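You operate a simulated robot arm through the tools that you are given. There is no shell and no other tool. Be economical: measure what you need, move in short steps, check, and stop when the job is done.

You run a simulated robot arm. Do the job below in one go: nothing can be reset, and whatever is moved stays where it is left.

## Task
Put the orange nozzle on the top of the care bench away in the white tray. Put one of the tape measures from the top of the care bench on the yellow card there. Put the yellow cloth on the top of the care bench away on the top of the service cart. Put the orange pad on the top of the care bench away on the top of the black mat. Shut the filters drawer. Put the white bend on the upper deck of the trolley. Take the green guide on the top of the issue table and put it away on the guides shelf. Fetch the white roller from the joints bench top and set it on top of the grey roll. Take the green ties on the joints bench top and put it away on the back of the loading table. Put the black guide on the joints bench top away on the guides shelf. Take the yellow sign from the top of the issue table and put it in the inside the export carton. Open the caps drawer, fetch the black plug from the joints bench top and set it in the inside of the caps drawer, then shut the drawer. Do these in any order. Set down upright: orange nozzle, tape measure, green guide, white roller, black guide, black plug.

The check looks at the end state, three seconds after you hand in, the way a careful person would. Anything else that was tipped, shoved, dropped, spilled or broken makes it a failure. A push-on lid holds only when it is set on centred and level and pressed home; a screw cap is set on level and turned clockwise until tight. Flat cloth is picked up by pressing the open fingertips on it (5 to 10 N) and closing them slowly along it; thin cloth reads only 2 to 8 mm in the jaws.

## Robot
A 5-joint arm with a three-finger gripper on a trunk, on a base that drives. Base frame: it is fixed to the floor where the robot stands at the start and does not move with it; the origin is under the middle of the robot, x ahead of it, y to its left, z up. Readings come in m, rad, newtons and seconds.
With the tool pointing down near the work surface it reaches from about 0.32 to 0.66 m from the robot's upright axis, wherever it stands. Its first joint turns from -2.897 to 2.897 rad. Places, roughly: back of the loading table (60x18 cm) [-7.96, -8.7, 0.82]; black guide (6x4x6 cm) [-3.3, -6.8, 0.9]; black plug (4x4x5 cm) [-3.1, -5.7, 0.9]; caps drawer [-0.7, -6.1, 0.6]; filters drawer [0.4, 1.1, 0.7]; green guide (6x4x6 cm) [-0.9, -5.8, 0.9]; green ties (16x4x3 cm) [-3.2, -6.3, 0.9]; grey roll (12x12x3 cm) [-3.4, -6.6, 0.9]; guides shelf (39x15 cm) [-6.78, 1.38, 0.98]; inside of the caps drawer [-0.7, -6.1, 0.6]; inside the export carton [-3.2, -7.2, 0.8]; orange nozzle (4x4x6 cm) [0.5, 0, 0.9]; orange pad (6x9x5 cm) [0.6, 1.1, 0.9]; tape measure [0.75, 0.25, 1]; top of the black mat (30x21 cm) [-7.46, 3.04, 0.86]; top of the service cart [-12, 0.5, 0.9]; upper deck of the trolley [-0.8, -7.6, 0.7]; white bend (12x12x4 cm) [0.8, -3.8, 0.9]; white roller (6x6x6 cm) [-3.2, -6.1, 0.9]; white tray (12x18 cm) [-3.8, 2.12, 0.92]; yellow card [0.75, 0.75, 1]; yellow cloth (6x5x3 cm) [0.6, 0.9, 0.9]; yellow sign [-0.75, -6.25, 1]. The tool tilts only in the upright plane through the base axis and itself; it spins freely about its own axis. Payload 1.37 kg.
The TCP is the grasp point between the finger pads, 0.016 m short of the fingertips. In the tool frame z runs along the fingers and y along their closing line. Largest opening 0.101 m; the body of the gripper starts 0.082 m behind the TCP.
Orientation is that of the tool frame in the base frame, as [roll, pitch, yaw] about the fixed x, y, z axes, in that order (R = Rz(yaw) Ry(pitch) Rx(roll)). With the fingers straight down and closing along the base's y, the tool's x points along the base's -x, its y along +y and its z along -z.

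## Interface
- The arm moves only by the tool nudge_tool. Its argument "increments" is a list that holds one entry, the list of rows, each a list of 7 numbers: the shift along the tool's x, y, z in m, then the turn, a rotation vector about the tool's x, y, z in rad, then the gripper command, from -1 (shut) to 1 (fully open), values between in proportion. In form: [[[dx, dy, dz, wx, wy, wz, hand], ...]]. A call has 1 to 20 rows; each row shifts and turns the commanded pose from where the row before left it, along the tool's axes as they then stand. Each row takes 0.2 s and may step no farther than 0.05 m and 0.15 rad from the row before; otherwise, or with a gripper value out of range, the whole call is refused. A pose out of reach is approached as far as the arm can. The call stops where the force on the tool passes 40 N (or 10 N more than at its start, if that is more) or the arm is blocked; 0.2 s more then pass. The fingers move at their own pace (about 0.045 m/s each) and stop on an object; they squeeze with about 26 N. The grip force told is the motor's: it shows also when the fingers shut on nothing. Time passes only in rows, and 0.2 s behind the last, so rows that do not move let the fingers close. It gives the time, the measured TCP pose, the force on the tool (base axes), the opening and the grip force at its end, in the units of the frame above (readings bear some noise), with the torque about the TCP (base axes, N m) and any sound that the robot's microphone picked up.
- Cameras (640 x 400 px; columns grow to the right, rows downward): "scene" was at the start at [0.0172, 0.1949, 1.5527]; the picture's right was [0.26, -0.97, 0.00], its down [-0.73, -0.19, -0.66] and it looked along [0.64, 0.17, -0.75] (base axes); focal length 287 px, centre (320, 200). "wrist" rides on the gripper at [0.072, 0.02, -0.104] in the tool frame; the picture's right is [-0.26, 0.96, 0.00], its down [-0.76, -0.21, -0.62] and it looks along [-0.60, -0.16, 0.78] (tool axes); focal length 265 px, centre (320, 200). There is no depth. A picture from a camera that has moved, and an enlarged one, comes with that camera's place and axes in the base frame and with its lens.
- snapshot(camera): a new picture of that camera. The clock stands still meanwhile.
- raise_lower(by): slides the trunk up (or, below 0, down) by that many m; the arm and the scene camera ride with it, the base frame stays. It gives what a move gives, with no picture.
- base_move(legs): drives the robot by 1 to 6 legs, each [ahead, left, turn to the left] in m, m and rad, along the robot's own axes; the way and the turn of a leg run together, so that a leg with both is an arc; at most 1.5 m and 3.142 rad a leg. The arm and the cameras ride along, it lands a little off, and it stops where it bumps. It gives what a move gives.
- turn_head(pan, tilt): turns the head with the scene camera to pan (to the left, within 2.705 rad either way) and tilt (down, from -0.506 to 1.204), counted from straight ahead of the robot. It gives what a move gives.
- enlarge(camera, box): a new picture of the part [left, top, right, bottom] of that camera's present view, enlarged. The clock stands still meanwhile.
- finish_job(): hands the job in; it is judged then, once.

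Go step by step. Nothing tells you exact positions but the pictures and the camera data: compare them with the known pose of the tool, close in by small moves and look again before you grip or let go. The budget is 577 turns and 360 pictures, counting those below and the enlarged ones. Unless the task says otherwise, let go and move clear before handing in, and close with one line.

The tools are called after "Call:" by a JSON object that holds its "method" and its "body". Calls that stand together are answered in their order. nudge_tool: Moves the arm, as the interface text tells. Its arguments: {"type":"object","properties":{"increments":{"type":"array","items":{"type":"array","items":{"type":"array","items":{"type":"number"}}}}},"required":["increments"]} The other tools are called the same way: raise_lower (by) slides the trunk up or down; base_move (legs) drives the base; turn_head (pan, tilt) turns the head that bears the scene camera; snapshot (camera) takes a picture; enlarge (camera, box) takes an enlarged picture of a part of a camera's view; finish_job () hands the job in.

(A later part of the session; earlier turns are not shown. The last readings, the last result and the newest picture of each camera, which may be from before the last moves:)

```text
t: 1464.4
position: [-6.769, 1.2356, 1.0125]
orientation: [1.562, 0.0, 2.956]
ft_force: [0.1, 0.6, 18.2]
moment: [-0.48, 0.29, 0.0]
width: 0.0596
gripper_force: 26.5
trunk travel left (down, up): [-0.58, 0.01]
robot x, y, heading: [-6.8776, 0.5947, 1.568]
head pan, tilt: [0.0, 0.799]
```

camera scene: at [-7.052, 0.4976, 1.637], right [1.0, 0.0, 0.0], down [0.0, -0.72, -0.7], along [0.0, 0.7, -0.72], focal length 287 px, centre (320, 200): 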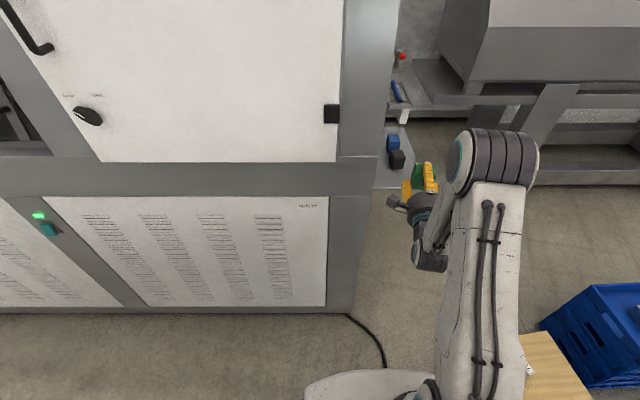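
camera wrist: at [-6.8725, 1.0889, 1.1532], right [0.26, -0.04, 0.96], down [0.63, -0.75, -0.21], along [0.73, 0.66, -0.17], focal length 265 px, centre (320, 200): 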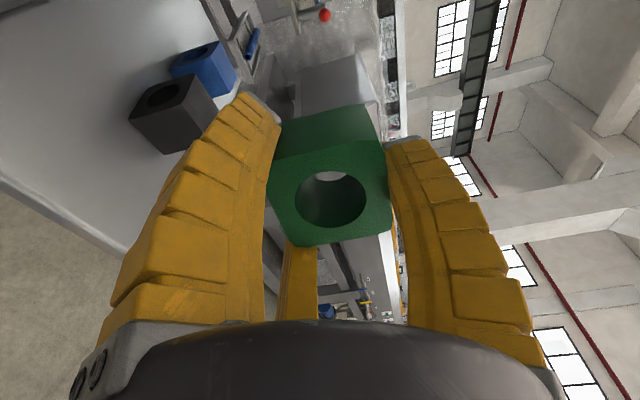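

A finger knuckle touches the shelf with the guide's base a few millimetres above it. I unload slightly and open very slowly so the guide settles between the fingers.

Call:
{"method": "nudge_tool", "body": {"increments": [[[0, 0.001, 0, 0, 0, 0, 0.12], [0, 0, 0, 0, 0, 0, 0.18], [0, 0, 0, 0, 0, 0, 0.21], [0, 0.0005, 0, 0, 0, 0, 0.24], [0, 0.0005, 0, 0, 0, 0, 0.27], [0, 0.001, 0, 0, 0, 0, 0.3], [0, 0, 0, 0, 0, 0, 0.3]]]}}

Call:
{"method": "snapshot", "body": {"camera": "wrist"}}

Call:
{"method": "enlarge", "body": {"camera": "scene", "box": [370, 165, 470, 235]}}

```text
t: 1466.0
position: [-6.7699, 1.2365, 1.0129]
orientation: [1.569, 0.001, 2.957]
ft_force: [1.8, 8.8, 16.4]
moment: [0.1, -0.02, -0.02]
width: 0.0618
gripper_force: 0.0
trunk travel left (down, up): [-0.58, 0.01]
robot x, y, heading: [-6.8777, 0.5969, 1.568]
head pan, tilt: [0.0, 0.799]
```

```text
49 pictures are left
camera wrist: at [-6.859, 1.1455, 1.0316], right [0.26, -0.05, 0.96], down [0.63, -0.75, -0.21], along [0.73, 0.66, -0.16], focal length 265 px, centre (320, 200)
```

wrist: 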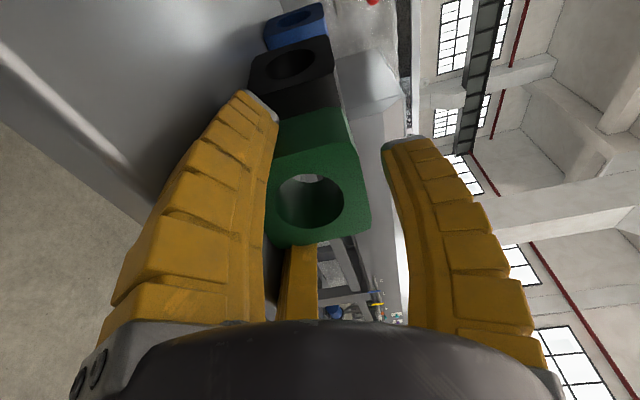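

```text
5.71 times, centred on (420, 200) of scene
camera zoom: at [-7.0518, 0.6161, 1.637], right [1.0, 0.0, 0.0], down [0.0, -0.72, -0.7], along [0.0, 0.7, -0.72], focal length 1642 px, centre (-251, 200)
```

zoom: 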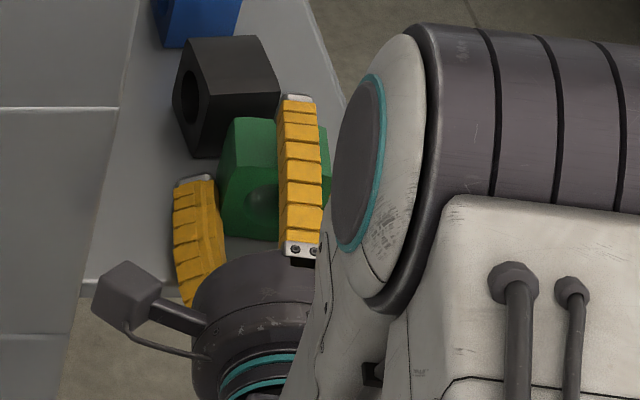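

The guide has settled upright on the shelf. I raise a little while opening wider, then withdraw straight back.

Call:
{"method": "nudge_tool", "body": {"increments": [[[0, 0.002, 0, 0, 0, 0, 0.35], [0, 0.002, 0, 0, 0, 0, 0.42], [0, 0.002, 0, 0, 0, 0, 0.5], [0, 0.002, 0, 0, 0, 0, 0.58], [0, 0.001, 0, 0, 0, 0, 0.62], [0, 0, 0, 0, 0, 0, 0.62]]]}}

Call:
{"method": "snapshot", "body": {"camera": "wrist"}}

Call:
{"method": "enlarge", "body": {"camera": "scene", "box": [370, 165, 470, 235]}}

```text
t: 1467.4
position: [-6.7692, 1.2353, 1.0194]
orientation: [1.576, 0.001, 2.956]
ft_force: [1.1, 0.1, 0.7]
moment: [-0.01, -0.04, 0.01]
width: 0.0836
gripper_force: 1.6
trunk travel left (down, up): [-0.58, 0.01]
robot x, y, heading: [-6.878, 0.594, 1.567]
head pan, tilt: [0.0, 0.799]
```

```text
47 pictures are left
camera wrist: at [-6.8589, 1.1459, 1.0391], right [0.26, -0.04, 0.96], down [0.63, -0.75, -0.2], along [0.73, 0.66, -0.17], focal length 265 px, centre (320, 200)
```

wrist: 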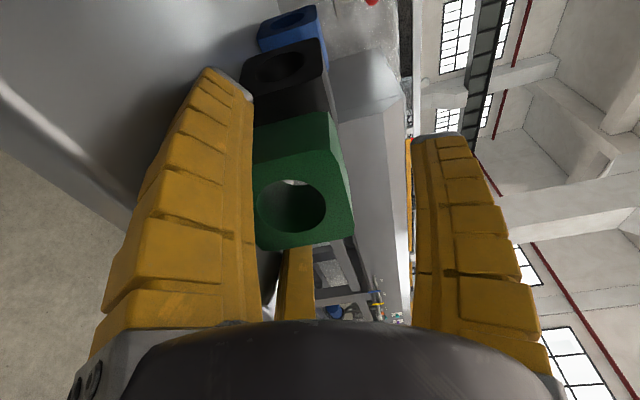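

```text
5.71 times, centred on (420, 200) of scene
camera zoom: at [-7.0517, 0.6163, 1.6369], right [1.0, 0.0, 0.0], down [0.0, -0.72, -0.7], along [0.0, 0.7, -0.72], focal length 1642 px, centre (-251, 200)
```

zoom: 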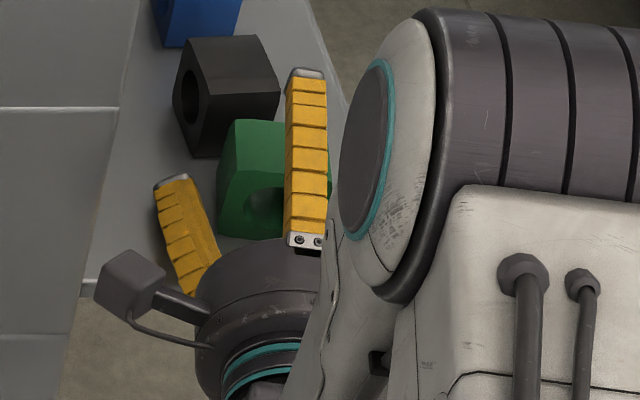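

Free of forces. I withdraw back along the tool axis slowly.

Call:
{"method": "nudge_tool", "body": {"increments": [[[0, 0, -0.01, 0, 0, 0, 0.62], [0, 0, -0.01, 0, 0, 0, 0.62], [0, 0, -0.015, 0, 0, 0, 0.62]]]}}

Call:
{"method": "enlarge", "body": {"camera": "scene", "box": [370, 165, 470, 235]}}

```text
t: 1468.2
position: [-6.7752, 1.2015, 1.0213]
orientation: [1.572, 0.002, 2.954]
ft_force: [-0.2, -1.0, 0.4]
moment: [-0.03, 0.0, 0.01]
width: 0.0837
gripper_force: 1.5
trunk travel left (down, up): [-0.58, 0.01]
robot x, y, heading: [-6.8766, 0.5983, 1.572]
head pan, tilt: [0.0, 0.799]
```

```text
5.71 times, centred on (420, 200) of scene
camera zoom: at [-7.0518, 0.6163, 1.637], right [1.0, 0.0, 0.0], down [0.0, -0.72, -0.7], along [0.0, 0.7, -0.72], focal length 1642 px, centre (-251, 200)
```

zoom: 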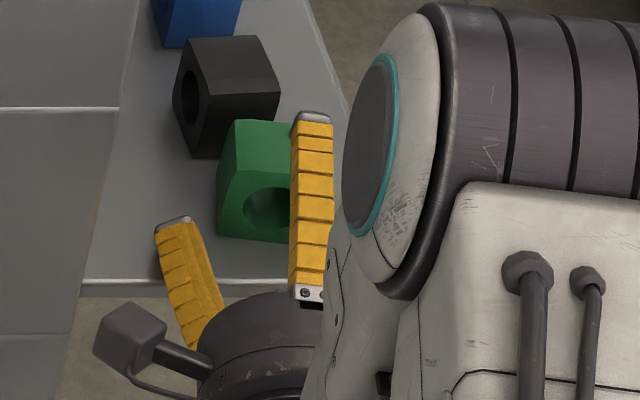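

The guide stays in place. I withdraw fully.

Call:
{"method": "nudge_tool", "body": {"increments": [[[0, 0, -0.03, 0, 0, 0, 0.62], [0, 0, -0.04, 0, 0, 0, 0.62], [0, 0.02, -0.03, 0, 0, 0, 0.62]]]}}

Call:
{"method": "base_move", "body": {"legs": [[-0.3, 0, 0]]}}

Call:
{"method": "enlarge", "body": {"camera": "scene", "box": [360, 110, 440, 170]}}

Call:
{"method": "snapshot", "body": {"camera": "wrist"}}

```text
t: 1469.0
position: [-6.7937, 1.1189, 1.0471]
orientation: [1.572, 0.0, 2.958]
ft_force: [-0.4, -0.1, -0.6]
moment: [-0.01, 0.0, -0.01]
width: 0.084
gripper_force: 1.7
out of reach, approached as far as the arm can: row 3
trunk travel left (down, up): [-0.58, 0.01]
robot x, y, heading: [-6.8747, 0.5966, 1.572]
head pan, tilt: [0.0, 0.799]
```

```text
t: 1471.1
position: [-6.7925, 0.8184, 1.0467]
orientation: [1.574, -0.002, 2.959]
ft_force: [0.2, 0.0, -1.1]
moment: [-0.01, -0.01, 0.0]
width: 0.0839
gripper_force: 1.7
trunk travel left (down, up): [-0.58, 0.01]
robot x, y, heading: [-6.8777, 0.2946, 1.572]
head pan, tilt: [0.0, 0.799]
```

```text
6.67 times, centred on (400, 140) of scene
camera zoom: at [-7.0526, 0.3162, 1.637], right [1.0, 0.0, 0.0], down [0.0, -0.72, -0.7], along [0.0, 0.7, -0.72], focal length 1915 px, centre (-213, 600)
```

zoom: 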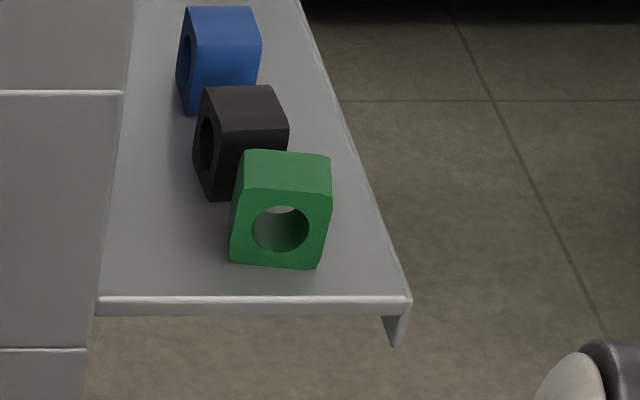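

```text
43 pictures are left
camera wrist: at [-6.8822, 0.7291, 1.0666], right [0.26, -0.04, 0.96], down [0.63, -0.75, -0.2], along [0.73, 0.66, -0.17], focal length 265 px, centre (320, 200)
```

wrist: 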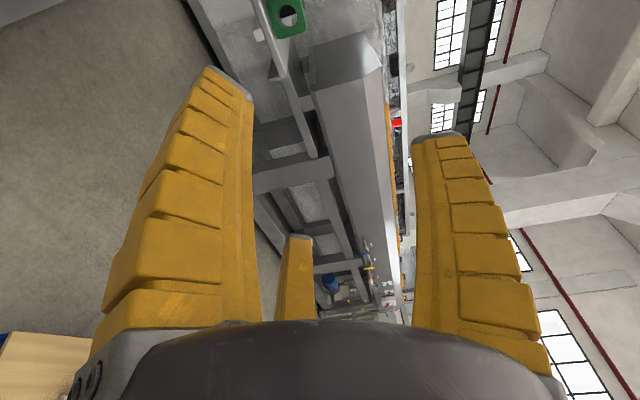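

The green guide stands on the shelf between edge and black guide. But through the tumble it may have ended rotated 90° about its bore; I zoom in to compare its edges with the others.

Call:
{"method": "enlarge", "body": {"camera": "scene", "box": [378, 108, 418, 153]}}

```text
8.89 times, centred on (398, 130) of scene
camera zoom: at [-7.0526, 0.3162, 1.637], right [1.0, 0.0, 0.0], down [0.0, -0.72, -0.7], along [0.0, 0.7, -0.72], focal length 2554 px, centre (-373, 818)
```

zoom: 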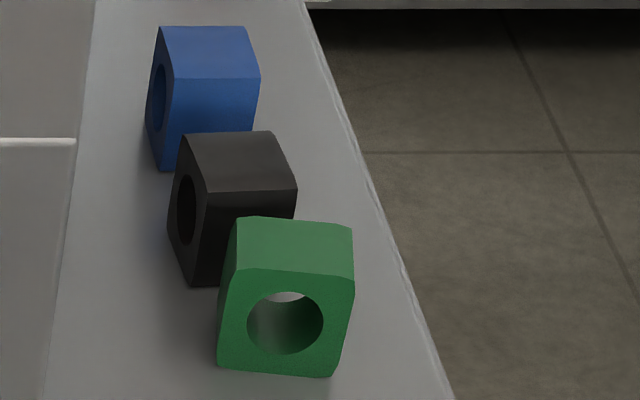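

Call:
{"method": "enlarge", "body": {"camera": "scene", "box": [390, 128, 414, 152]}}

```text
16.00 times, centred on (402, 140) of scene
camera zoom: at [-7.0526, 0.3162, 1.637], right [1.0, 0.0, 0.0], down [0.0, -0.72, -0.7], along [0.0, 0.7, -0.72], focal length 4597 px, centre (-992, 1160)
```

zoom: 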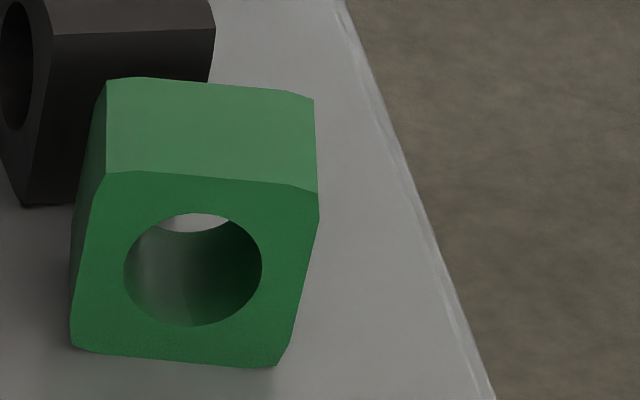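

The block is fully symmetric in look, but by my tracking its original top now faces east. To be safe I'll re-erect it properly: first grip it low, shift it 2 cm south for room, then regrip and roll it. I straighten the tool first.

Call:
{"method": "nudge_tool", "body": {"increments": [[[0, 0.03, 0, 0.15, 0, 0, 0.62], [0, 0.03, 0, 0.15, 0, 0, 0.62], [0, 0, 0, 0.15, 0, 0, 0.62], [0, 0, 0, 0.15, 0, 0, 0.62], [0, 0, 0, 0.15, 0, 0, 0.62], [0, 0, 0, 0.15, 0, 0, 0.62], [0, 0, 0, 0.15, 0, 0, 0.62], [0, 0, 0, 0.15, 0, 0, 0.62], [0, 0, 0, 0.15, 0, 0, 0.62], [0, 0, 0, 0.15, 0, 0, 0.62], [0, 0, 0, 0.07, 0, 0, 0.62]]]}}

Call:
{"method": "nudge_tool", "body": {"increments": [[[0, 0, 0, 0, 0, 0.1455, 0.42], [0, 0, 0, 0, 0, 0.1455, 0.42], [0, 0, 0, 0, 0, 0.1455, 0.42], [0, 0, 0, 0, 0, 0.1455, 0.42], [0, 0, 0, 0, 0, 0.1455, 0.42], [0, 0, 0, 0, 0, 0.1455, 0.42], [0, 0, 0, 0, 0, 0.1455, 0.42], [0, 0, 0, 0, 0, 0.1455, 0.42], [0, 0, 0, 0, 0, 0.1455, 0.42], [0, 0, 0, 0, 0, 0.1455, 0.42], [0, 0, 0, 0, 0, 0.1455, 0.42], [0, 0, 0, 0, 0, 0.1455, 0.42], [0, 0, 0, 0, 0, 0.1455, 0.42], [0, 0, 0, 0, 0, 0.1455, 0.42], [0, 0, 0, 0, 0, 0.1455, 0.42], [0, 0, 0, 0, 0, 0.1455, 0.42], [0, 0, 0, 0, 0, 0.1455, 0.42], [0, 0, 0, 0, 0, 0.1455, 0.42], [0, 0, 0, 0, 0, 0.1455, 0.42], [0, 0, 0, 0, 0, 0.1455, 0.42]]]}}

```text
t: 1473.5
position: [-6.7902, 0.8243, 1.106]
orientation: [-3.138, -0.001, 2.957]
ft_force: [0.2, 0.1, 0.1]
moment: [0.02, -0.01, -0.03]
width: 0.0835
gripper_force: 1.6
trunk travel left (down, up): [-0.58, 0.01]
robot x, y, heading: [-6.8782, 0.2951, 1.57]
head pan, tilt: [0.0, 0.799]
```

```text
t: 1477.7
position: [-6.4167, 0.3295, 1.1063]
orientation: [3.141, 0.0, 0.078]
ft_force: [0.7, 0.7, 0.0]
moment: [0.01, -0.01, 0.02]
width: 0.0746
gripper_force: 2.1
out of reach, approached as far as the arm can: row 10, 11, 12, 13, 14, 15, 16, 17, 18, 19, 20
trunk travel left (down, up): [-0.58, 0.01]
robot x, y, heading: [-6.8763, 0.2969, 1.568]
head pan, tilt: [0.0, 0.799]
```

The spin ran into a wrist limit and the arm swung aside (no contact). I spin back the other way and see where the tool settles.

Call:
{"method": "nudge_tool", "body": {"increments": [[[0, 0, 0, 0, 0, -0.145, 0.42], [0, 0, 0, 0, 0, -0.145, 0.42], [0, 0, 0, 0, 0, -0.145, 0.42], [0, 0, 0, 0, 0, -0.145, 0.42], [0, 0, 0, 0, 0, -0.145, 0.42], [0, 0, 0, 0, 0, -0.145, 0.42], [0, 0, 0, 0, 0, -0.145, 0.42], [0, 0, 0, 0, 0, -0.145, 0.42], [0, 0, 0, 0, 0, -0.145, 0.42], [0, 0, 0, 0, 0, -0.145, 0.42], [0, 0, 0, 0, 0, -0.145, 0.42], [0, 0, 0, 0, 0, -0.145, 0.42]]]}}

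```text
t: 1480.3
position: [-6.4158, 0.3331, 1.1062]
orientation: [-3.142, 0.0, 1.79]
ft_force: [-0.4, 0.3, -0.4]
moment: [0.02, 0.01, -0.02]
width: 0.0745
gripper_force: 2.1
trunk travel left (down, up): [-0.58, 0.01]
robot x, y, heading: [-6.8824, 0.2958, 1.571]
head pan, tilt: [0.0, 0.799]
```

The arm points east now. I bring the tool back north along an arc, spinning counter-clockwise this time.

Call:
{"method": "nudge_tool", "body": {"increments": [[[0, 0, 0, 0, 0, -0.145, 0.42], [0, 0, 0, 0, 0, -0.145, 0.42], [0, 0, 0, 0, 0, -0.145, 0.42], [0, 0, 0, 0, 0, -0.145, 0.42], [0, 0, 0, 0, 0, -0.145, 0.42], [0, 0, 0, 0, 0, -0.145, 0.42], [0, 0, 0, 0, 0, -0.145, 0.42], [0, 0, 0, 0, 0, -0.145, 0.42], [0, 0, 0, 0, 0, -0.145, 0.42]]]}}

```text
t: 1482.3
position: [-6.4149, 0.3326, 1.1052]
orientation: [-3.141, -0.001, 3.097]
ft_force: [0.0, -0.8, -0.5]
moment: [-0.01, 0.04, 0.01]
width: 0.0744
gripper_force: 2.3
trunk travel left (down, up): [-0.58, 0.01]
robot x, y, heading: [-6.8777, 0.2974, 1.569]
head pan, tilt: [0.0, 0.799]
```

Call:
{"method": "nudge_tool", "body": {"increments": [[[0.0186, 0.0389, 0, 0, 0, 0, 0.42], [0.0186, 0.0389, 0, 0, 0, 0, 0.42], [0.0186, 0.0389, 0, 0, 0, 0, 0.42], [0.0186, 0.0389, 0, 0, 0, 0, 0.42], [0.0186, 0.0389, 0, 0, 0, 0, 0.42], [0.0186, 0.0389, 0, 0, 0, 0, 0.42], [0.0186, 0.0389, 0, 0, 0, 0, 0.42], [0.0186, 0.0389, 0, 0, 0, 0, 0.42], [0.0412, 0.0248, 0, 0, 0, 0, 0.42], [0.0412, 0.0248, 0, 0, 0, 0, 0.42], [0.0412, 0.0248, 0, 0, 0, 0, 0.42], [0.0412, 0.0248, 0, 0, 0, 0, 0.42], [0.0412, 0.0248, 0, 0, 0, 0, 0.42], [0.0412, 0.0248, 0, 0, 0, 0, 0.42]]]}}

Call:
{"method": "nudge_tool", "body": {"increments": [[[0, 0, 0, 0, 0, -0.145, 0.42], [0, 0, 0, 0, 0, -0.145, 0.42], [0, 0, 0, 0, 0, -0.145, 0.42], [0, 0, 0, 0, 0, -0.145, 0.42], [0, 0, 0, 0, 0, -0.145, 0.42], [0, 0, 0, 0, 0, -0.145, 0.42], [0, 0, 0, 0, 0, -0.145, 0.42], [0, 0, 0, 0, 0, -0.145, 0.42], [0, 0, 0, 0, 0, -0.145, 0.42], [0, 0, 0, 0, 0, -0.145, 0.42]]]}}

```text
t: 1485.3
position: [-6.7915, 0.8094, 1.103]
orientation: [-3.138, 0.0, 3.091]
ft_force: [0.6, -0.5, -0.2]
moment: [-0.03, -0.02, 0.0]
width: 0.0745
gripper_force: 1.9
trunk travel left (down, up): [-0.58, 0.01]
robot x, y, heading: [-6.8777, 0.2927, 1.571]
head pan, tilt: [0.0, 0.799]
```

```text
t: 1487.5
position: [-6.7891, 0.8105, 1.1041]
orientation: [3.141, -0.005, -1.737]
ft_force: [-0.1, 0.5, 0.0]
moment: [-0.01, 0.01, -0.01]
width: 0.0743
gripper_force: 2.0
trunk travel left (down, up): [-0.58, 0.01]
robot x, y, heading: [-6.8811, 0.2963, 1.57]
head pan, tilt: [0.0, 0.799]
```

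Now I spin on to yaw ≈−0.09 (single prong south) and drive in over the guide.

Call:
{"method": "nudge_tool", "body": {"increments": [[[0, 0, 0, 0, 0, -0.15, 0.42], [0, 0, 0, 0, 0, -0.15, 0.42], [0, 0, 0, 0, 0, -0.15, 0.42], [0, 0, 0, 0, 0, -0.15, 0.42], [0, 0, 0, 0, 0, -0.15, 0.42], [0, 0, 0, 0, 0, -0.15, 0.42], [0, 0, 0, 0, 0, -0.15, 0.42], [0, 0, 0, 0, 0, -0.15, 0.42], [0, 0, 0, 0, 0, -0.15, 0.42], [0, 0, 0, 0, 0, -0.15, 0.42], [0, 0, 0, 0, 0, -0.15, 0.42]]]}}

Call:
{"method": "base_move", "body": {"legs": [[0.36, 0, 0]]}}

Call:
{"method": "nudge_tool", "body": {"increments": [[[0.01, -0.04, 0, 0, 0, 0, 0.42], [0.008, -0.04, 0, 0, 0, 0, 0.42]]]}}

Call:
{"method": "snapshot", "body": {"camera": "wrist"}}

```text
t: 1489.9
position: [-6.7888, 0.8111, 1.1053]
orientation: [3.138, 0.001, -0.088]
ft_force: [-0.5, 0.7, 0.2]
moment: [0.0, -0.01, -0.03]
width: 0.0744
gripper_force: 2.1
trunk travel left (down, up): [-0.58, 0.01]
robot x, y, heading: [-6.8825, 0.2972, 1.569]
head pan, tilt: [0.0, 0.799]
```

```text
t: 1492.2
position: [-6.7866, 1.1724, 1.1045]
orientation: [3.137, -0.001, -0.09]
ft_force: [-1.0, -0.5, 0.5]
moment: [-0.01, 0.01, 0.04]
width: 0.0746
gripper_force: 1.3
trunk travel left (down, up): [-0.58, 0.01]
robot x, y, heading: [-6.881, 0.655, 1.57]
head pan, tilt: [0.0, 0.799]
```

```text
t: 1492.8
position: [-6.761, 1.2504, 1.1039]
orientation: [3.136, -0.002, -0.091]
ft_force: [-0.4, 0.1, 0.1]
moment: [0.05, -0.01, 0.03]
width: 0.0745
gripper_force: 2.4
trunk travel left (down, up): [-0.58, 0.01]
robot x, y, heading: [-6.8777, 0.655, 1.562]
head pan, tilt: [0.0, 0.799]
```

```text
40 pictures are left
camera wrist: at [-6.69, 1.2227, 1.2077], right [-0.35, -0.94, 0.01], down [-0.73, 0.28, 0.62], along [-0.58, 0.21, -0.78], focal length 265 px, centre (320, 200)
```

wrist: 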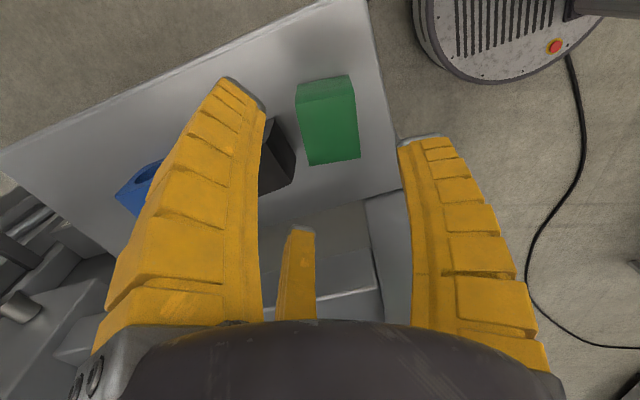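

Guide centre (-6.760, 1.241). Small correction and descend low (z≈1.002) so the tips press below the bore.

Call:
{"method": "nudge_tool", "body": {"increments": [[[0, 0.003, 0.03, 0, 0, 0, 0.42], [0, 0, 0.03, 0, 0, 0, 0.42], [0, 0, 0.025, 0, 0, 0, 0.42], [0, 0, 0.016, 0, 0, 0, 0.42]]]}}

Call:
{"method": "enlarge", "body": {"camera": "scene", "box": [370, 165, 470, 235]}}

```text
t: 1493.8
position: [-6.7619, 1.2442, 1.0031]
orientation: [3.138, -0.002, -0.091]
ft_force: [-0.7, 0.6, -0.3]
moment: [0.03, 0.01, -0.03]
width: 0.0743
gripper_force: 2.5
trunk travel left (down, up): [-0.58, 0.01]
robot x, y, heading: [-6.8785, 0.6597, 1.566]
head pan, tilt: [0.0, 0.799]
```

```text
5.71 times, centred on (420, 200) of scene
camera zoom: at [-7.0513, 0.6778, 1.637], right [1.0, 0.0, 0.0], down [0.0, -0.72, -0.7], along [0.0, 0.7, -0.72], focal length 1642 px, centre (-251, 200)
```

zoom: 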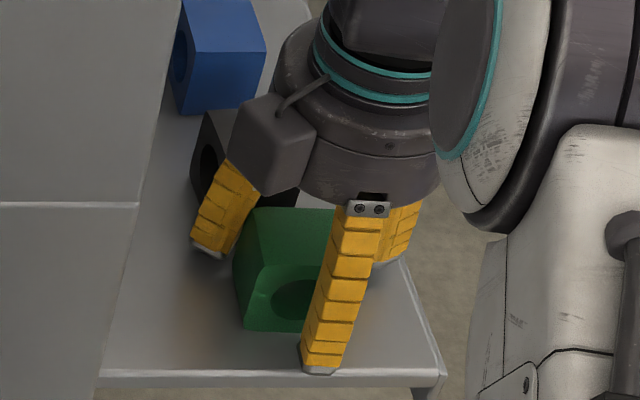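

No contact. I close slowly.

Call:
{"method": "nudge_tool", "body": {"increments": [[[0, 0, 0, 0, 0, 0, 0.25], [0, 0, 0, 0, 0, 0, 0.1], [0, 0, 0, 0, 0, 0, 0], [0, 0, 0, 0, 0, 0, -0.3], [0, 0, 0, 0, 0, 0, -1], [0, 0, 0, 0, 0, 0, -1]]]}}

Call:
{"method": "enlarge", "body": {"camera": "scene", "box": [370, 165, 470, 235]}}

```text
t: 1495.2
position: [-6.7625, 1.2448, 1.0028]
orientation: [3.135, -0.002, -0.09]
ft_force: [0.6, 0.3, -0.6]
moment: [0.01, 0.0, 0.04]
width: 0.0324
gripper_force: 26.5
trunk travel left (down, up): [-0.58, 0.01]
robot x, y, heading: [-6.8775, 0.6573, 1.57]
head pan, tilt: [0.0, 0.799]
```

```text
5.71 times, centred on (420, 200) of scene
camera zoom: at [-7.0514, 0.6775, 1.6369], right [1.0, 0.0, 0.0], down [0.0, -0.72, -0.7], along [0.0, 0.7, -0.72], focal length 1642 px, centre (-251, 200)
```

zoom: 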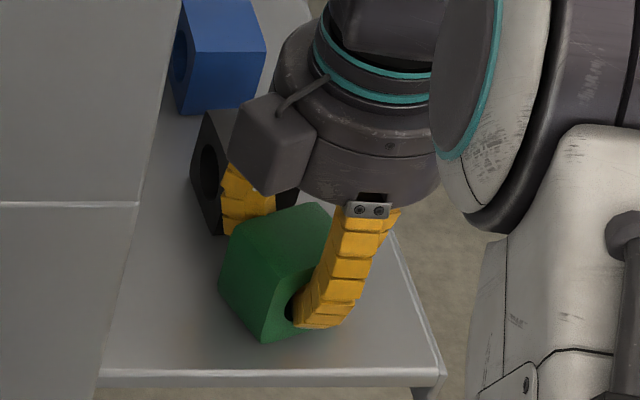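

The finger slipped into the bore again and turned the guide 45° in place, but it still stands flat. With no vertical load this time, I open gradually and watch.

Call:
{"method": "nudge_tool", "body": {"increments": [[[0, 0, 0, 0, 0, 0, -0.3], [0, 0, 0, 0, 0, 0, -0.15], [0, 0, 0, 0, 0, 0, 0], [0, 0, 0, 0, 0, 0, 0.15], [0, 0, 0, 0, 0, 0, 0.3], [0, 0, 0, 0, 0, 0, 0.3]]]}}

Call:
{"method": "enlarge", "body": {"camera": "scene", "box": [370, 165, 470, 235]}}

```text
t: 1496.6
position: [-6.7619, 1.2455, 1.0037]
orientation: [3.138, 0.0, -0.092]
ft_force: [-0.7, -0.9, 0.1]
moment: [-0.01, 0.01, 0.01]
width: 0.0685
gripper_force: 1.6
trunk travel left (down, up): [-0.58, 0.01]
robot x, y, heading: [-6.8787, 0.6573, 1.565]
head pan, tilt: [0.0, 0.799]
```

```text
5.71 times, centred on (420, 200) of scene
camera zoom: at [-7.0513, 0.6775, 1.637], right [1.0, 0.0, 0.0], down [0.0, -0.72, -0.7], along [0.0, 0.7, -0.72], focal length 1642 px, centre (-251, 200)
```

zoom: 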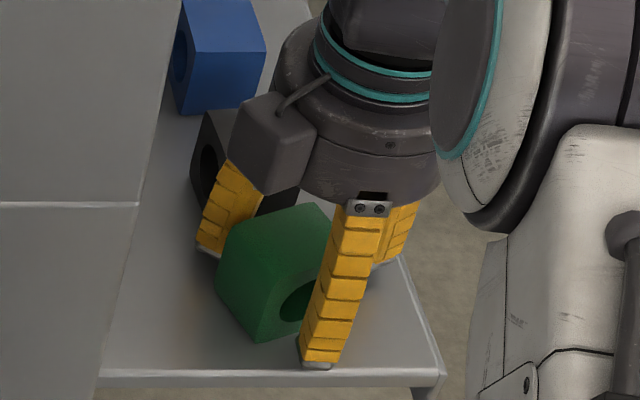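

The finger came out cleanly; the guide stands free, turned ~40°. New idea for a secure re-grip: single prong on its former top face, the other two entering the bore from both ends; then tilting brings that face up and opening withdraws them cleanly. I rise and measure its pose.

Call:
{"method": "nudge_tool", "body": {"increments": [[[0, 0, -0.045, 0, 0, 0, 0.3], [0, 0, -0.045, 0, 0, 0, 0.3], [0, 0, -0.03, 0, 0, 0, 0.42]]]}}

Call:
{"method": "enlarge", "body": {"camera": "wrist", "box": [240, 40, 440, 190]}}

```text
t: 1497.4
position: [-6.7624, 1.2455, 1.1234]
orientation: [3.138, 0.001, -0.091]
ft_force: [0.2, -0.2, 0.9]
moment: [0.01, 0.03, -0.02]
width: 0.0743
gripper_force: 2.0
trunk travel left (down, up): [-0.58, 0.01]
robot x, y, heading: [-6.8782, 0.6568, 1.567]
head pan, tilt: [0.0, 0.799]
```

```text
2.67 times, centred on (340, 115) of wrist
camera zoom: at [-6.692, 1.2195, 1.227], right [-0.35, -0.94, 0.0], down [-0.73, 0.28, 0.62], along [-0.58, 0.22, -0.78], focal length 708 px, centre (267, 427)
```

zoom: 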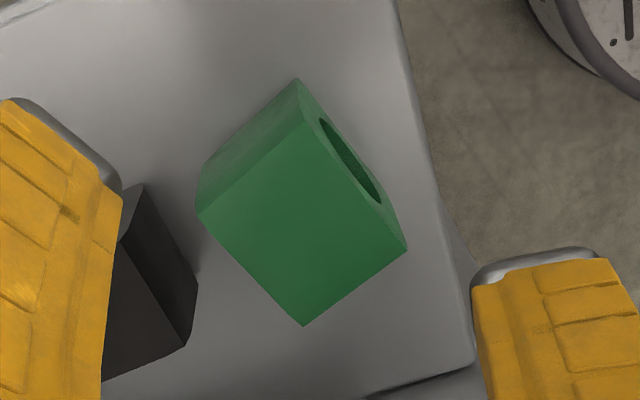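

Top corners give centre (-6.770, 1.238), bore along az 112°/292°, former top facing az 22°; the black guide is only ~1 cm away on the north. I regrip as before (prong in the bore worked and released cleanly), to carry it out, turn it, and set it down with its former top facing south.

Call:
{"method": "nudge_tool", "body": {"increments": [[[0, 0, 0.04, 0, 0, 0, 0.3], [0, 0, 0.04, 0, 0, 0, 0.3], [0, 0, 0.035, 0, 0, 0, 0.3], [0, 0, 0, 0, 0, 0, 0.1], [0, 0, 0, 0, 0, 0, 0], [0, 0, 0, 0, 0, 0, -0.3], [0, 0, 0, 0, 0, 0, -1], [0, 0, 0, 0, 0, 0, -1]]]}}

Call:
{"method": "enlarge", "body": {"camera": "scene", "box": [370, 165, 470, 235]}}

```text
t: 1499.2
position: [-6.7642, 1.248, 1.0088]
orientation: [3.139, -0.001, -0.091]
ft_force: [0.7, 0.2, -0.7]
moment: [0.01, -0.03, 0.0]
width: 0.0351
gripper_force: 25.3
trunk travel left (down, up): [-0.58, 0.01]
robot x, y, heading: [-6.8773, 0.6582, 1.569]
head pan, tilt: [0.0, 0.799]
```

```text
5.71 times, centred on (420, 200) of scene
camera zoom: at [-7.0513, 0.6776, 1.637], right [1.0, 0.0, 0.0], down [0.0, -0.72, -0.7], along [0.0, 0.7, -0.72], focal length 1642 px, centre (-251, 200)
```

zoom: 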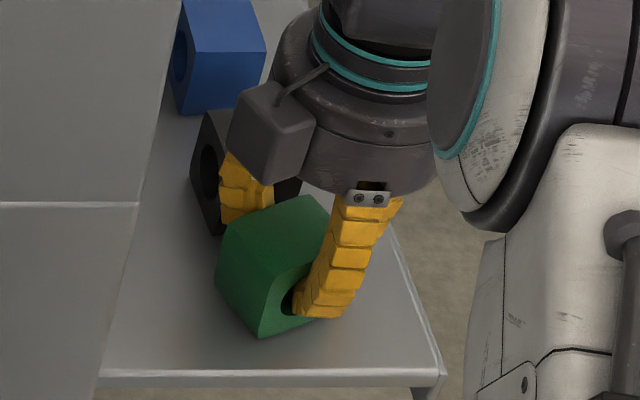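

Held. I lift gently and check.

Call:
{"method": "nudge_tool", "body": {"increments": [[[0, 0, -0.02, 0, 0, 0, -1], [0, 0, -0.03, 0, 0, 0, -1], [0, 0, -0.03, 0, 0, 0, -1], [0, 0, -0.03, 0, 0, 0, -1]]]}}

Call:
{"method": "base_move", "body": {"legs": [[-0.2, 0, 0]]}}

Call:
{"method": "snapshot", "body": {"camera": "wrist"}}

```text
t: 1500.2
position: [-6.763, 1.2469, 1.1189]
orientation: [3.138, 0.001, -0.092]
ft_force: [-0.1, 0.6, -0.6]
moment: [0.01, 0.0, 0.0]
width: 0.0316
gripper_force: 25.6
trunk travel left (down, up): [-0.58, 0.01]
robot x, y, heading: [-6.877, 0.6609, 1.567]
head pan, tilt: [0.0, 0.799]
```

```text
t: 1501.8
position: [-6.7653, 1.0424, 1.1203]
orientation: [3.139, -0.001, -0.089]
ft_force: [0.5, -0.5, -1.3]
moment: [0.01, 0.0, 0.0]
width: 0.0316
gripper_force: 26.1
trunk travel left (down, up): [-0.58, 0.01]
robot x, y, heading: [-6.8816, 0.4544, 1.569]
head pan, tilt: [0.0, 0.799]
```

```text
34 pictures are left
camera wrist: at [-6.6943, 1.0156, 1.223], right [-0.35, -0.94, 0.0], down [-0.73, 0.28, 0.62], along [-0.58, 0.22, -0.78], focal length 265 px, centre (320, 200)
```

wrist: 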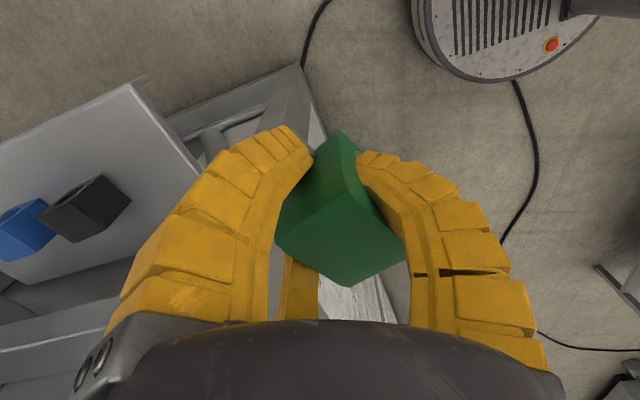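

It hangs upright (≈3°). I spin clockwise 115° so its former top faces south, and return over the shelf.

Call:
{"method": "nudge_tool", "body": {"increments": [[[0, 0, 0, 0, 0, 0.143, -1], [0, 0, 0, 0, 0, 0.143, -1], [0, 0, 0, 0, 0, 0.143, -1], [0, 0, 0, 0, 0, 0.143, -1], [0, 0, 0, 0, 0, 0.143, -1], [0, 0, 0, 0, 0, 0.143, -1], [0, 0, 0, 0, 0, 0.143, -1], [0, 0, 0, 0, 0, 0.143, -1], [0, 0, 0, 0, 0, 0.143, -1], [0, 0, 0, 0, 0, 0.143, -1], [0, 0, 0, 0, 0, 0.143, -1], [0, 0, 0, 0, 0, 0.143, -1], [0, 0, 0, 0, 0, 0.143, -1], [0, 0, 0, 0, 0, 0.143, -1]]]}}

Call:
{"method": "base_move", "body": {"legs": [[0.18, 0, 0]]}}

Call:
{"method": "snapshot", "body": {"camera": "wrist"}}

```text
t: 1504.8
position: [-6.7652, 1.0436, 1.1178]
orientation: [-3.14, -0.004, -2.094]
ft_force: [0.4, -0.3, -0.8]
moment: [0.0, -0.01, 0.01]
width: 0.0309
gripper_force: 26.0
trunk travel left (down, up): [-0.58, 0.01]
robot x, y, heading: [-6.8766, 0.4557, 1.573]
head pan, tilt: [0.0, 0.799]
```

```text
t: 1506.3
position: [-6.7664, 1.2261, 1.1175]
orientation: [-3.141, -0.003, -2.087]
ft_force: [-0.4, -0.1, -0.7]
moment: [-0.02, -0.01, -0.03]
width: 0.0307
gripper_force: 25.8
trunk travel left (down, up): [-0.58, 0.01]
robot x, y, heading: [-6.8803, 0.6317, 1.575]
head pan, tilt: [0.0, 0.799]
```

```text
33 pictures are left
camera wrist: at [-6.8184, 1.1728, 1.2218], right [-0.71, 0.71, 0.0], down [0.55, 0.56, 0.62], along [0.44, 0.44, -0.79], focal length 265 px, centre (320, 200)
```

wrist: 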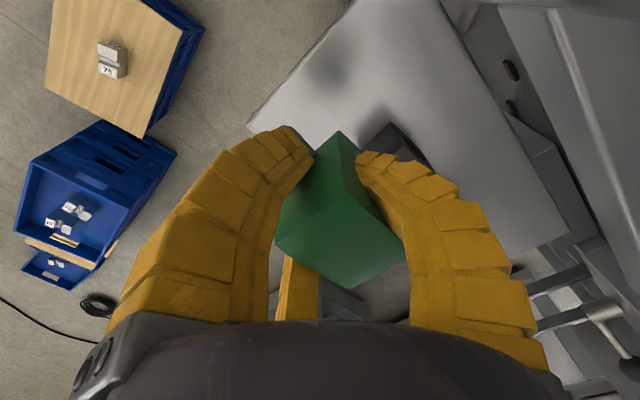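

Positioned. I lower to the shelf.

Call:
{"method": "nudge_tool", "body": {"increments": [[[0, -0.0072, 0.03, 0, 0, 0, -1], [0, 0, 0.03, 0, 0, 0, -1], [0, 0, 0.03, 0, 0, 0, -1], [0, 0, 0.01, 0, 0, 0, -1], [0, 0, 0.004, 0, 0, 0, -1], [0, 0, 0.003, 0, 0, 0, -1], [0, 0, 0, 0, 0, 0, -1]]]}}

Call:
{"method": "enlarge", "body": {"camera": "scene", "box": [370, 165, 470, 235]}}

```text
t: 1507.9
position: [-6.7601, 1.222, 1.0114]
orientation: [-3.139, -0.003, -2.086]
ft_force: [-1.0, -0.5, -0.7]
moment: [0.0, -0.02, 0.01]
width: 0.0304
gripper_force: 25.9
trunk travel left (down, up): [-0.58, 0.01]
robot x, y, heading: [-6.8762, 0.6339, 1.572]
head pan, tilt: [0.0, 0.799]
```

```text
5.71 times, centred on (420, 200) of scene
camera zoom: at [-7.052, 0.6551, 1.637], right [1.0, 0.0, 0.0], down [0.0, -0.72, -0.7], along [0.0, 0.7, -0.72], focal length 1642 px, centre (-251, 200)
```

zoom: 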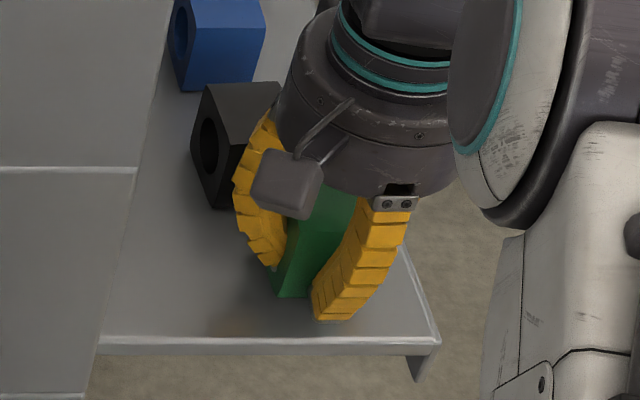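

Call:
{"method": "nudge_tool", "body": {"increments": [[[0, 0, 0.002, 0, 0, 0, -1], [0, 0, 0.002, 0, 0, 0, -1], [0, 0, 0, 0, 0, 0, -1]]]}}

```text
t: 1508.7
position: [-6.7598, 1.2214, 1.0069]
orientation: [-3.141, -0.003, -2.09]
ft_force: [-0.5, -0.2, -0.8]
moment: [-0.02, 0.01, -0.01]
width: 0.0308
gripper_force: 25.5
trunk travel left (down, up): [-0.58, 0.01]
robot x, y, heading: [-6.8763, 0.6368, 1.571]
head pan, tilt: [0.0, 0.799]
```

Call:
{"method": "nudge_tool", "body": {"increments": [[[0, 0, 0.002, 0, 0, 0, -1], [0, 0, 0.002, 0, 0, 0, -1], [0, 0, 0, 0, 0, 0, -1]]]}}

```text
t: 1509.5
position: [-6.7603, 1.2203, 1.0029]
orientation: [-3.14, -0.004, -2.087]
ft_force: [0.5, -0.1, -1.0]
moment: [0.02, 0.03, 0.01]
width: 0.0303
gripper_force: 25.7
trunk travel left (down, up): [-0.58, 0.01]
robot x, y, heading: [-6.8787, 0.6369, 1.571]
head pan, tilt: [0.0, 0.799]
```

Call:
{"method": "nudge_tool", "body": {"increments": [[[0, 0, 0.002, 0, 0, 0, -1], [0, 0, 0.002, 0, 0, 0, -1], [0, 0, 0.002, 0, 0, 0, -1], [0, 0, 0, 0, 0, 0, -1]]]}}

```text
t: 1510.5
position: [-6.7596, 1.2203, 1.0001]
orientation: [3.141, 0.002, -2.089]
ft_force: [-0.8, -1.5, 20.2]
moment: [0.26, -0.39, -0.04]
width: 0.0294
gripper_force: 26.4
trunk travel left (down, up): [-0.58, 0.01]
robot x, y, heading: [-6.8804, 0.6367, 1.575]
head pan, tilt: [0.0, 0.799]
```

Contact. I unload to zero force and open gradually.

Call:
{"method": "nudge_tool", "body": {"increments": [[[0, 0, -0.003, 0, 0, 0, -1], [0, 0, 0, 0, 0, 0, -0.35], [0, 0, 0, 0, 0, 0, -0.2], [0, 0, 0, 0, 0, 0, -0.05], [0, 0, 0, 0, 0, 0, 0.1], [0, 0, 0, 0, 0, 0, 0.25], [0, 0, 0, 0, 0, 0, 0.35], [0, 0, 0, 0, 0, 0, 0.35]]]}}

Call:
{"method": "enlarge", "body": {"camera": "scene", "box": [370, 165, 470, 235]}}

Call:
{"method": "snapshot", "body": {"camera": "wrist"}}

```text
t: 1512.3
position: [-6.7607, 1.2215, 1.0013]
orientation: [-3.139, -0.003, -2.087]
ft_force: [-0.3, -0.2, -1.0]
moment: [0.05, 0.02, 0.05]
width: 0.0712
gripper_force: 2.2
trunk travel left (down, up): [-0.58, 0.01]
robot x, y, heading: [-6.8746, 0.6344, 1.574]
head pan, tilt: [0.0, 0.799]
```

```text
5.71 times, centred on (420, 200) of scene
camera zoom: at [-7.052, 0.6549, 1.637], right [1.0, 0.0, 0.0], down [0.0, -0.72, -0.7], along [0.0, 0.7, -0.72], focal length 1642 px, centre (-251, 200)
```

zoom: 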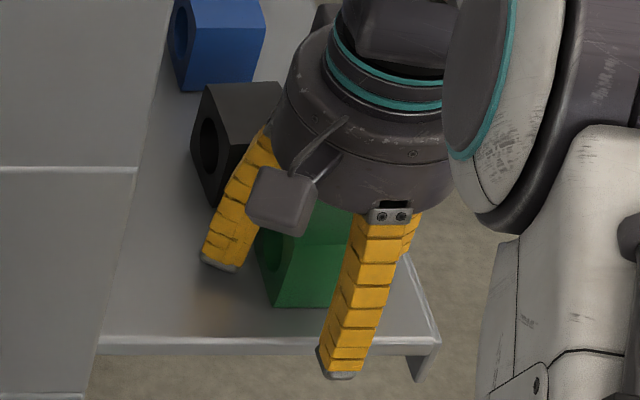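

```text
30 pictures are left
camera wrist: at [-6.8122, 1.1679, 1.1047], right [-0.71, 0.71, 0.0], down [0.55, 0.56, 0.62], along [0.44, 0.44, -0.79], focal length 265 px, centre (320, 200)
```

wrist: 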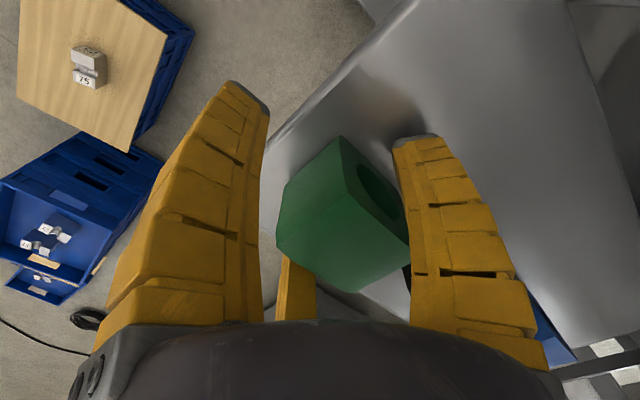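

Clean release: the guide stands with the bore east–west and its former top facing south. I rise, spin the tool so the single prong is south, and measure.

Call:
{"method": "nudge_tool", "body": {"increments": [[[0, 0, -0.045, 0, 0, 0, 0.35], [0, 0, -0.045, 0, 0, 0, 0.42], [0, 0, -0.03, 0, 0, -0.149, 0.42], [0, 0, 0, 0, 0, -0.149, 0.42], [0, 0, 0, 0, 0, -0.149, 0.42], [0, 0, 0, 0, 0, -0.149, 0.42], [0, 0, 0, 0, 0, -0.149, 0.42], [0, 0, 0, 0, 0, -0.149, 0.42], [0, 0, 0, 0, 0, -0.149, 0.42], [0, 0, 0, 0, 0, -0.149, 0.42], [0, 0, 0, 0, 0, -0.149, 0.42], [0, 0, 0, 0, 0, -0.149, 0.42], [0, 0, 0, 0, 0, -0.149, 0.42], [0, 0, 0, 0, 0, -0.149, 0.42], [0, 0, 0, 0, 0, -0.149, 0.42], [0, 0, 0, 0, 0, -0.149, 0.42]]]}}

Call:
{"method": "enlarge", "body": {"camera": "wrist", "box": [240, 40, 440, 190]}}

```text
t: 1515.7
position: [-6.761, 1.2205, 1.1205]
orientation: [3.138, 0.0, 0.003]
ft_force: [0.5, -0.3, 0.1]
moment: [-0.02, 0.03, -0.02]
width: 0.0748
gripper_force: 2.0
trunk travel left (down, up): [-0.58, 0.01]
robot x, y, heading: [-6.8777, 0.6357, 1.573]
head pan, tilt: [0.0, 0.799]
```

```text
2.67 times, centred on (340, 115) of wrist
camera zoom: at [-6.6874, 1.2011, 1.2244], right [-0.26, -0.96, 0.0], down [-0.76, 0.21, 0.62], along [-0.6, 0.16, -0.78], focal length 708 px, centre (267, 427)
```

zoom: 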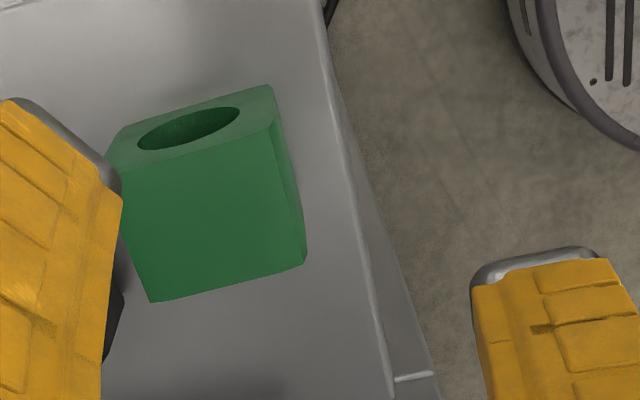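

Pose: centre (-6.756, 1.234), square to the shelf. I place the tool 2.2 cm south of centre at bore height so the two prongs enter the bore ends while the single one presses the former top face.

Call:
{"method": "nudge_tool", "body": {"increments": [[[0.005, 0.0085, 0.03, 0, 0, 0, 0.42], [0, 0, 0.03, 0, 0, 0, 0.42], [0, 0, 0.0295, 0, 0, 0, 0.42], [0, 0, 0, 0, 0, 0, 0.42]]]}}

Call:
{"method": "snapshot", "body": {"camera": "wrist"}}

Call:
{"method": "enlarge", "body": {"camera": "scene", "box": [370, 165, 470, 235]}}

```text
t: 1516.7
position: [-6.7545, 1.2135, 1.0314]
orientation: [3.139, -0.001, 0.001]
ft_force: [-0.3, 0.1, 0.2]
moment: [0.02, -0.04, -0.02]
width: 0.0747
gripper_force: 2.6
trunk travel left (down, up): [-0.58, 0.01]
robot x, y, heading: [-6.8776, 0.6358, 1.577]
head pan, tilt: [0.0, 0.799]
```

```text
28 pictures are left
camera wrist: at [-6.6821, 1.1932, 1.1346], right [-0.27, -0.96, 0.0], down [-0.76, 0.21, 0.62], along [-0.6, 0.16, -0.78], focal length 265 px, centre (320, 200)
```

wrist: 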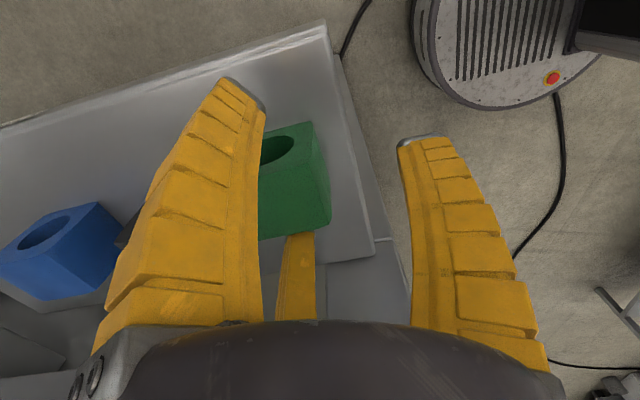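

```text
5.71 times, centred on (420, 200) of scene
camera zoom: at [-7.052, 0.6548, 1.637], right [1.0, 0.0, 0.0], down [0.0, -0.72, -0.7], along [0.0, 0.7, -0.72], focal length 1642 px, centre (-251, 200)
```

zoom: 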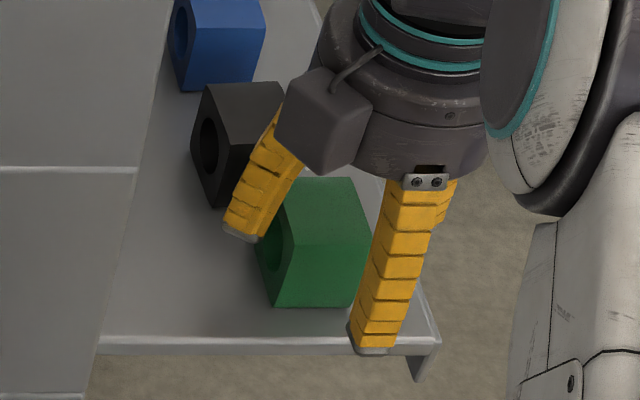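

Alignment looks right. I close slowly.

Call:
{"method": "nudge_tool", "body": {"increments": [[[0, 0, 0, 0, 0, 0, 0.25], [0, 0, 0, 0, 0, 0, 0.05], [0, 0, 0, 0, 0, 0, -0.15], [0, 0, 0, 0, 0, 0, -0.35], [0, 0, 0, 0, 0, 0, -0.6], [0, 0, 0, 0, 0, 0, -1], [0, 0, 0, 0, 0, 0, -1]]]}}

Call:
{"method": "enlarge", "body": {"camera": "scene", "box": [370, 165, 470, 235]}}

Call:
{"method": "snapshot", "body": {"camera": "wrist"}}

```text
t: 1518.3
position: [-6.7557, 1.2137, 1.0325]
orientation: [3.14, 0.001, -0.001]
ft_force: [0.2, -1.7, 6.2]
moment: [-0.07, -0.06, 0.04]
width: 0.0451
gripper_force: 25.6
trunk travel left (down, up): [-0.58, 0.01]
robot x, y, heading: [-6.8776, 0.6347, 1.575]
head pan, tilt: [0.0, 0.799]
```

```text
5.71 times, centred on (420, 200) of scene
camera zoom: at [-7.0521, 0.654, 1.6371], right [1.0, 0.0, 0.0], down [0.0, -0.72, -0.7], along [0.0, 0.7, -0.72], focal length 1642 px, centre (-251, 200)
```

zoom: 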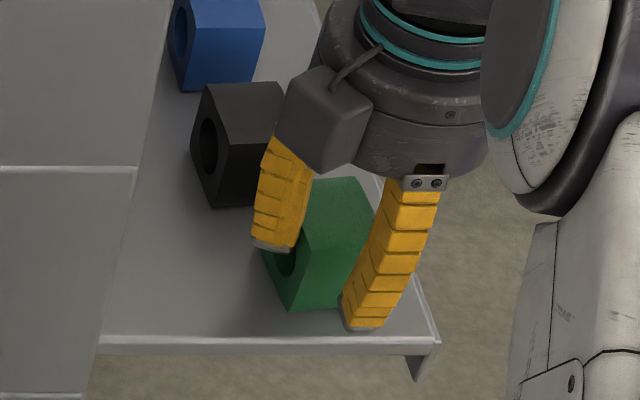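

```text
25 pictures are left
camera wrist: at [-6.6821, 1.1926, 1.1358], right [-0.27, -0.96, 0.0], down [-0.76, 0.21, 0.62], along [-0.6, 0.16, -0.78], focal length 265 px, centre (320, 200)
```

wrist: 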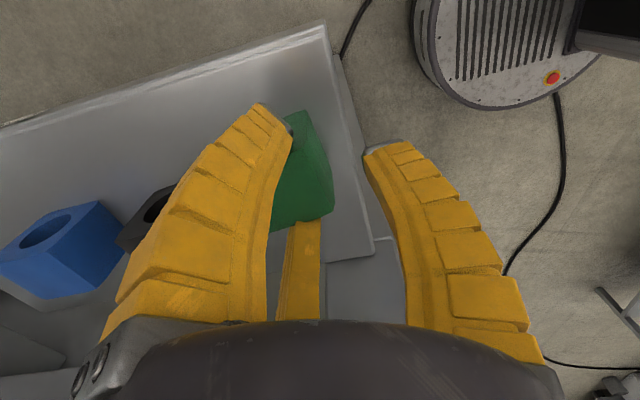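

Only the two side prongs touched the bore rims. I reopen, shift 6 mm north so they enter the bore, and close again.

Call:
{"method": "nudge_tool", "body": {"increments": [[[0, 0, 0, 0, 0, 0, 0], [0, 0, 0, 0, 0, 0, 0.3], [0, 0, 0, 0, 0, 0, 0.4], [0, -0.006, 0, 0, 0, 0, 0.4], [0, 0, 0, 0, 0, 0, 0.1], [0, 0, 0, 0, 0, 0, -0.1], [0, 0, 0, 0, 0, 0, -0.3], [0, 0, 0, 0, 0, 0, -0.6], [0, 0, 0, 0, 0, 0, -1], [0, 0, 0, 0, 0, 0, -1]]]}}

Call:
{"method": "snapshot", "body": {"camera": "wrist"}}

```text
t: 1520.5
position: [-6.755, 1.2198, 1.032]
orientation: [3.139, 0.0, -0.001]
ft_force: [0.2, -0.9, 6.3]
moment: [-0.11, -0.07, 0.04]
width: 0.0457
gripper_force: 25.9
trunk travel left (down, up): [-0.58, 0.01]
robot x, y, heading: [-6.8777, 0.6352, 1.573]
head pan, tilt: [0.0, 0.799]
```

```text
24 pictures are left
camera wrist: at [-6.6824, 1.1987, 1.1355], right [-0.27, -0.96, 0.0], down [-0.76, 0.21, 0.62], along [-0.6, 0.16, -0.78], focal length 265 px, centre (320, 200)
```

wrist: 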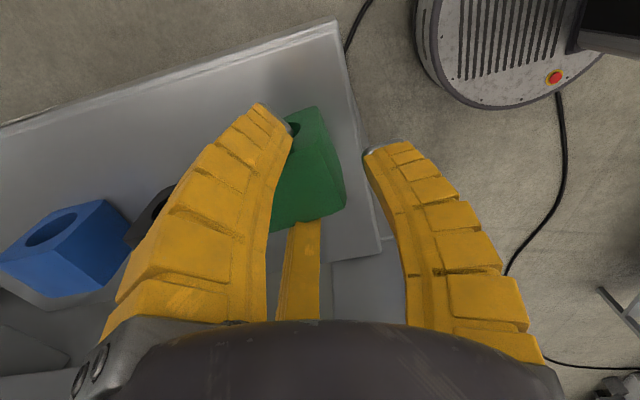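

Still on the rim; the pads act at tool-centre height rather than tip height. I reopen, go 2.3 cm lower and close again.

Call:
{"method": "nudge_tool", "body": {"increments": [[[0, 0, 0, 0, 0, 0, 0], [0, 0, 0, 0, 0, 0, 0.3], [0, 0, 0, 0, 0, 0, 0.4], [0, 0.003, 0.012, 0, 0, 0, 0.4], [0, 0, 0.011, 0, 0, 0, 0.4], [0, 0, 0, 0, 0, 0, 0.1], [0, 0, 0, 0, 0, 0, -0.1], [0, 0, 0, 0, 0, 0, -0.3], [0, 0, 0, 0, 0, 0, -0.6], [0, 0, 0, 0, 0, 0, -1], [0, 0, 0, 0, 0, 0, -1]]]}}

Call:
{"method": "snapshot", "body": {"camera": "wrist"}}

```text
t: 1522.9
position: [-6.7544, 1.2172, 1.0077]
orientation: [3.137, 0.002, 0.0]
ft_force: [0.4, -0.4, 0.6]
moment: [0.0, 0.02, 0.01]
width: 0.0257
gripper_force: 25.9
trunk travel left (down, up): [-0.58, 0.01]
robot x, y, heading: [-6.8769, 0.6349, 1.573]
head pan, tilt: [0.0, 0.799]
```

```text
23 pictures are left
camera wrist: at [-6.6825, 1.1953, 1.1117], right [-0.27, -0.96, 0.0], down [-0.76, 0.21, 0.62], along [-0.6, 0.16, -0.78], focal length 265 px, centre (320, 200)
```

wrist: 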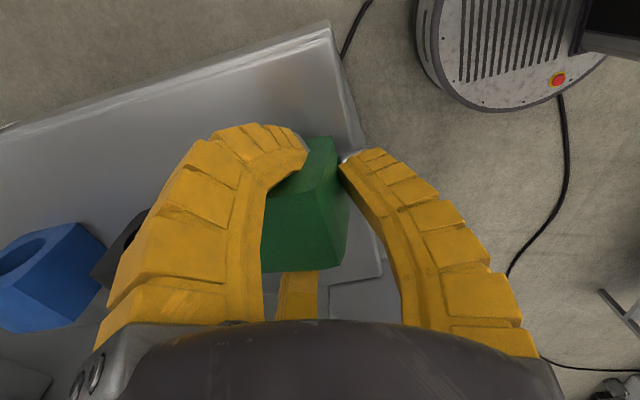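

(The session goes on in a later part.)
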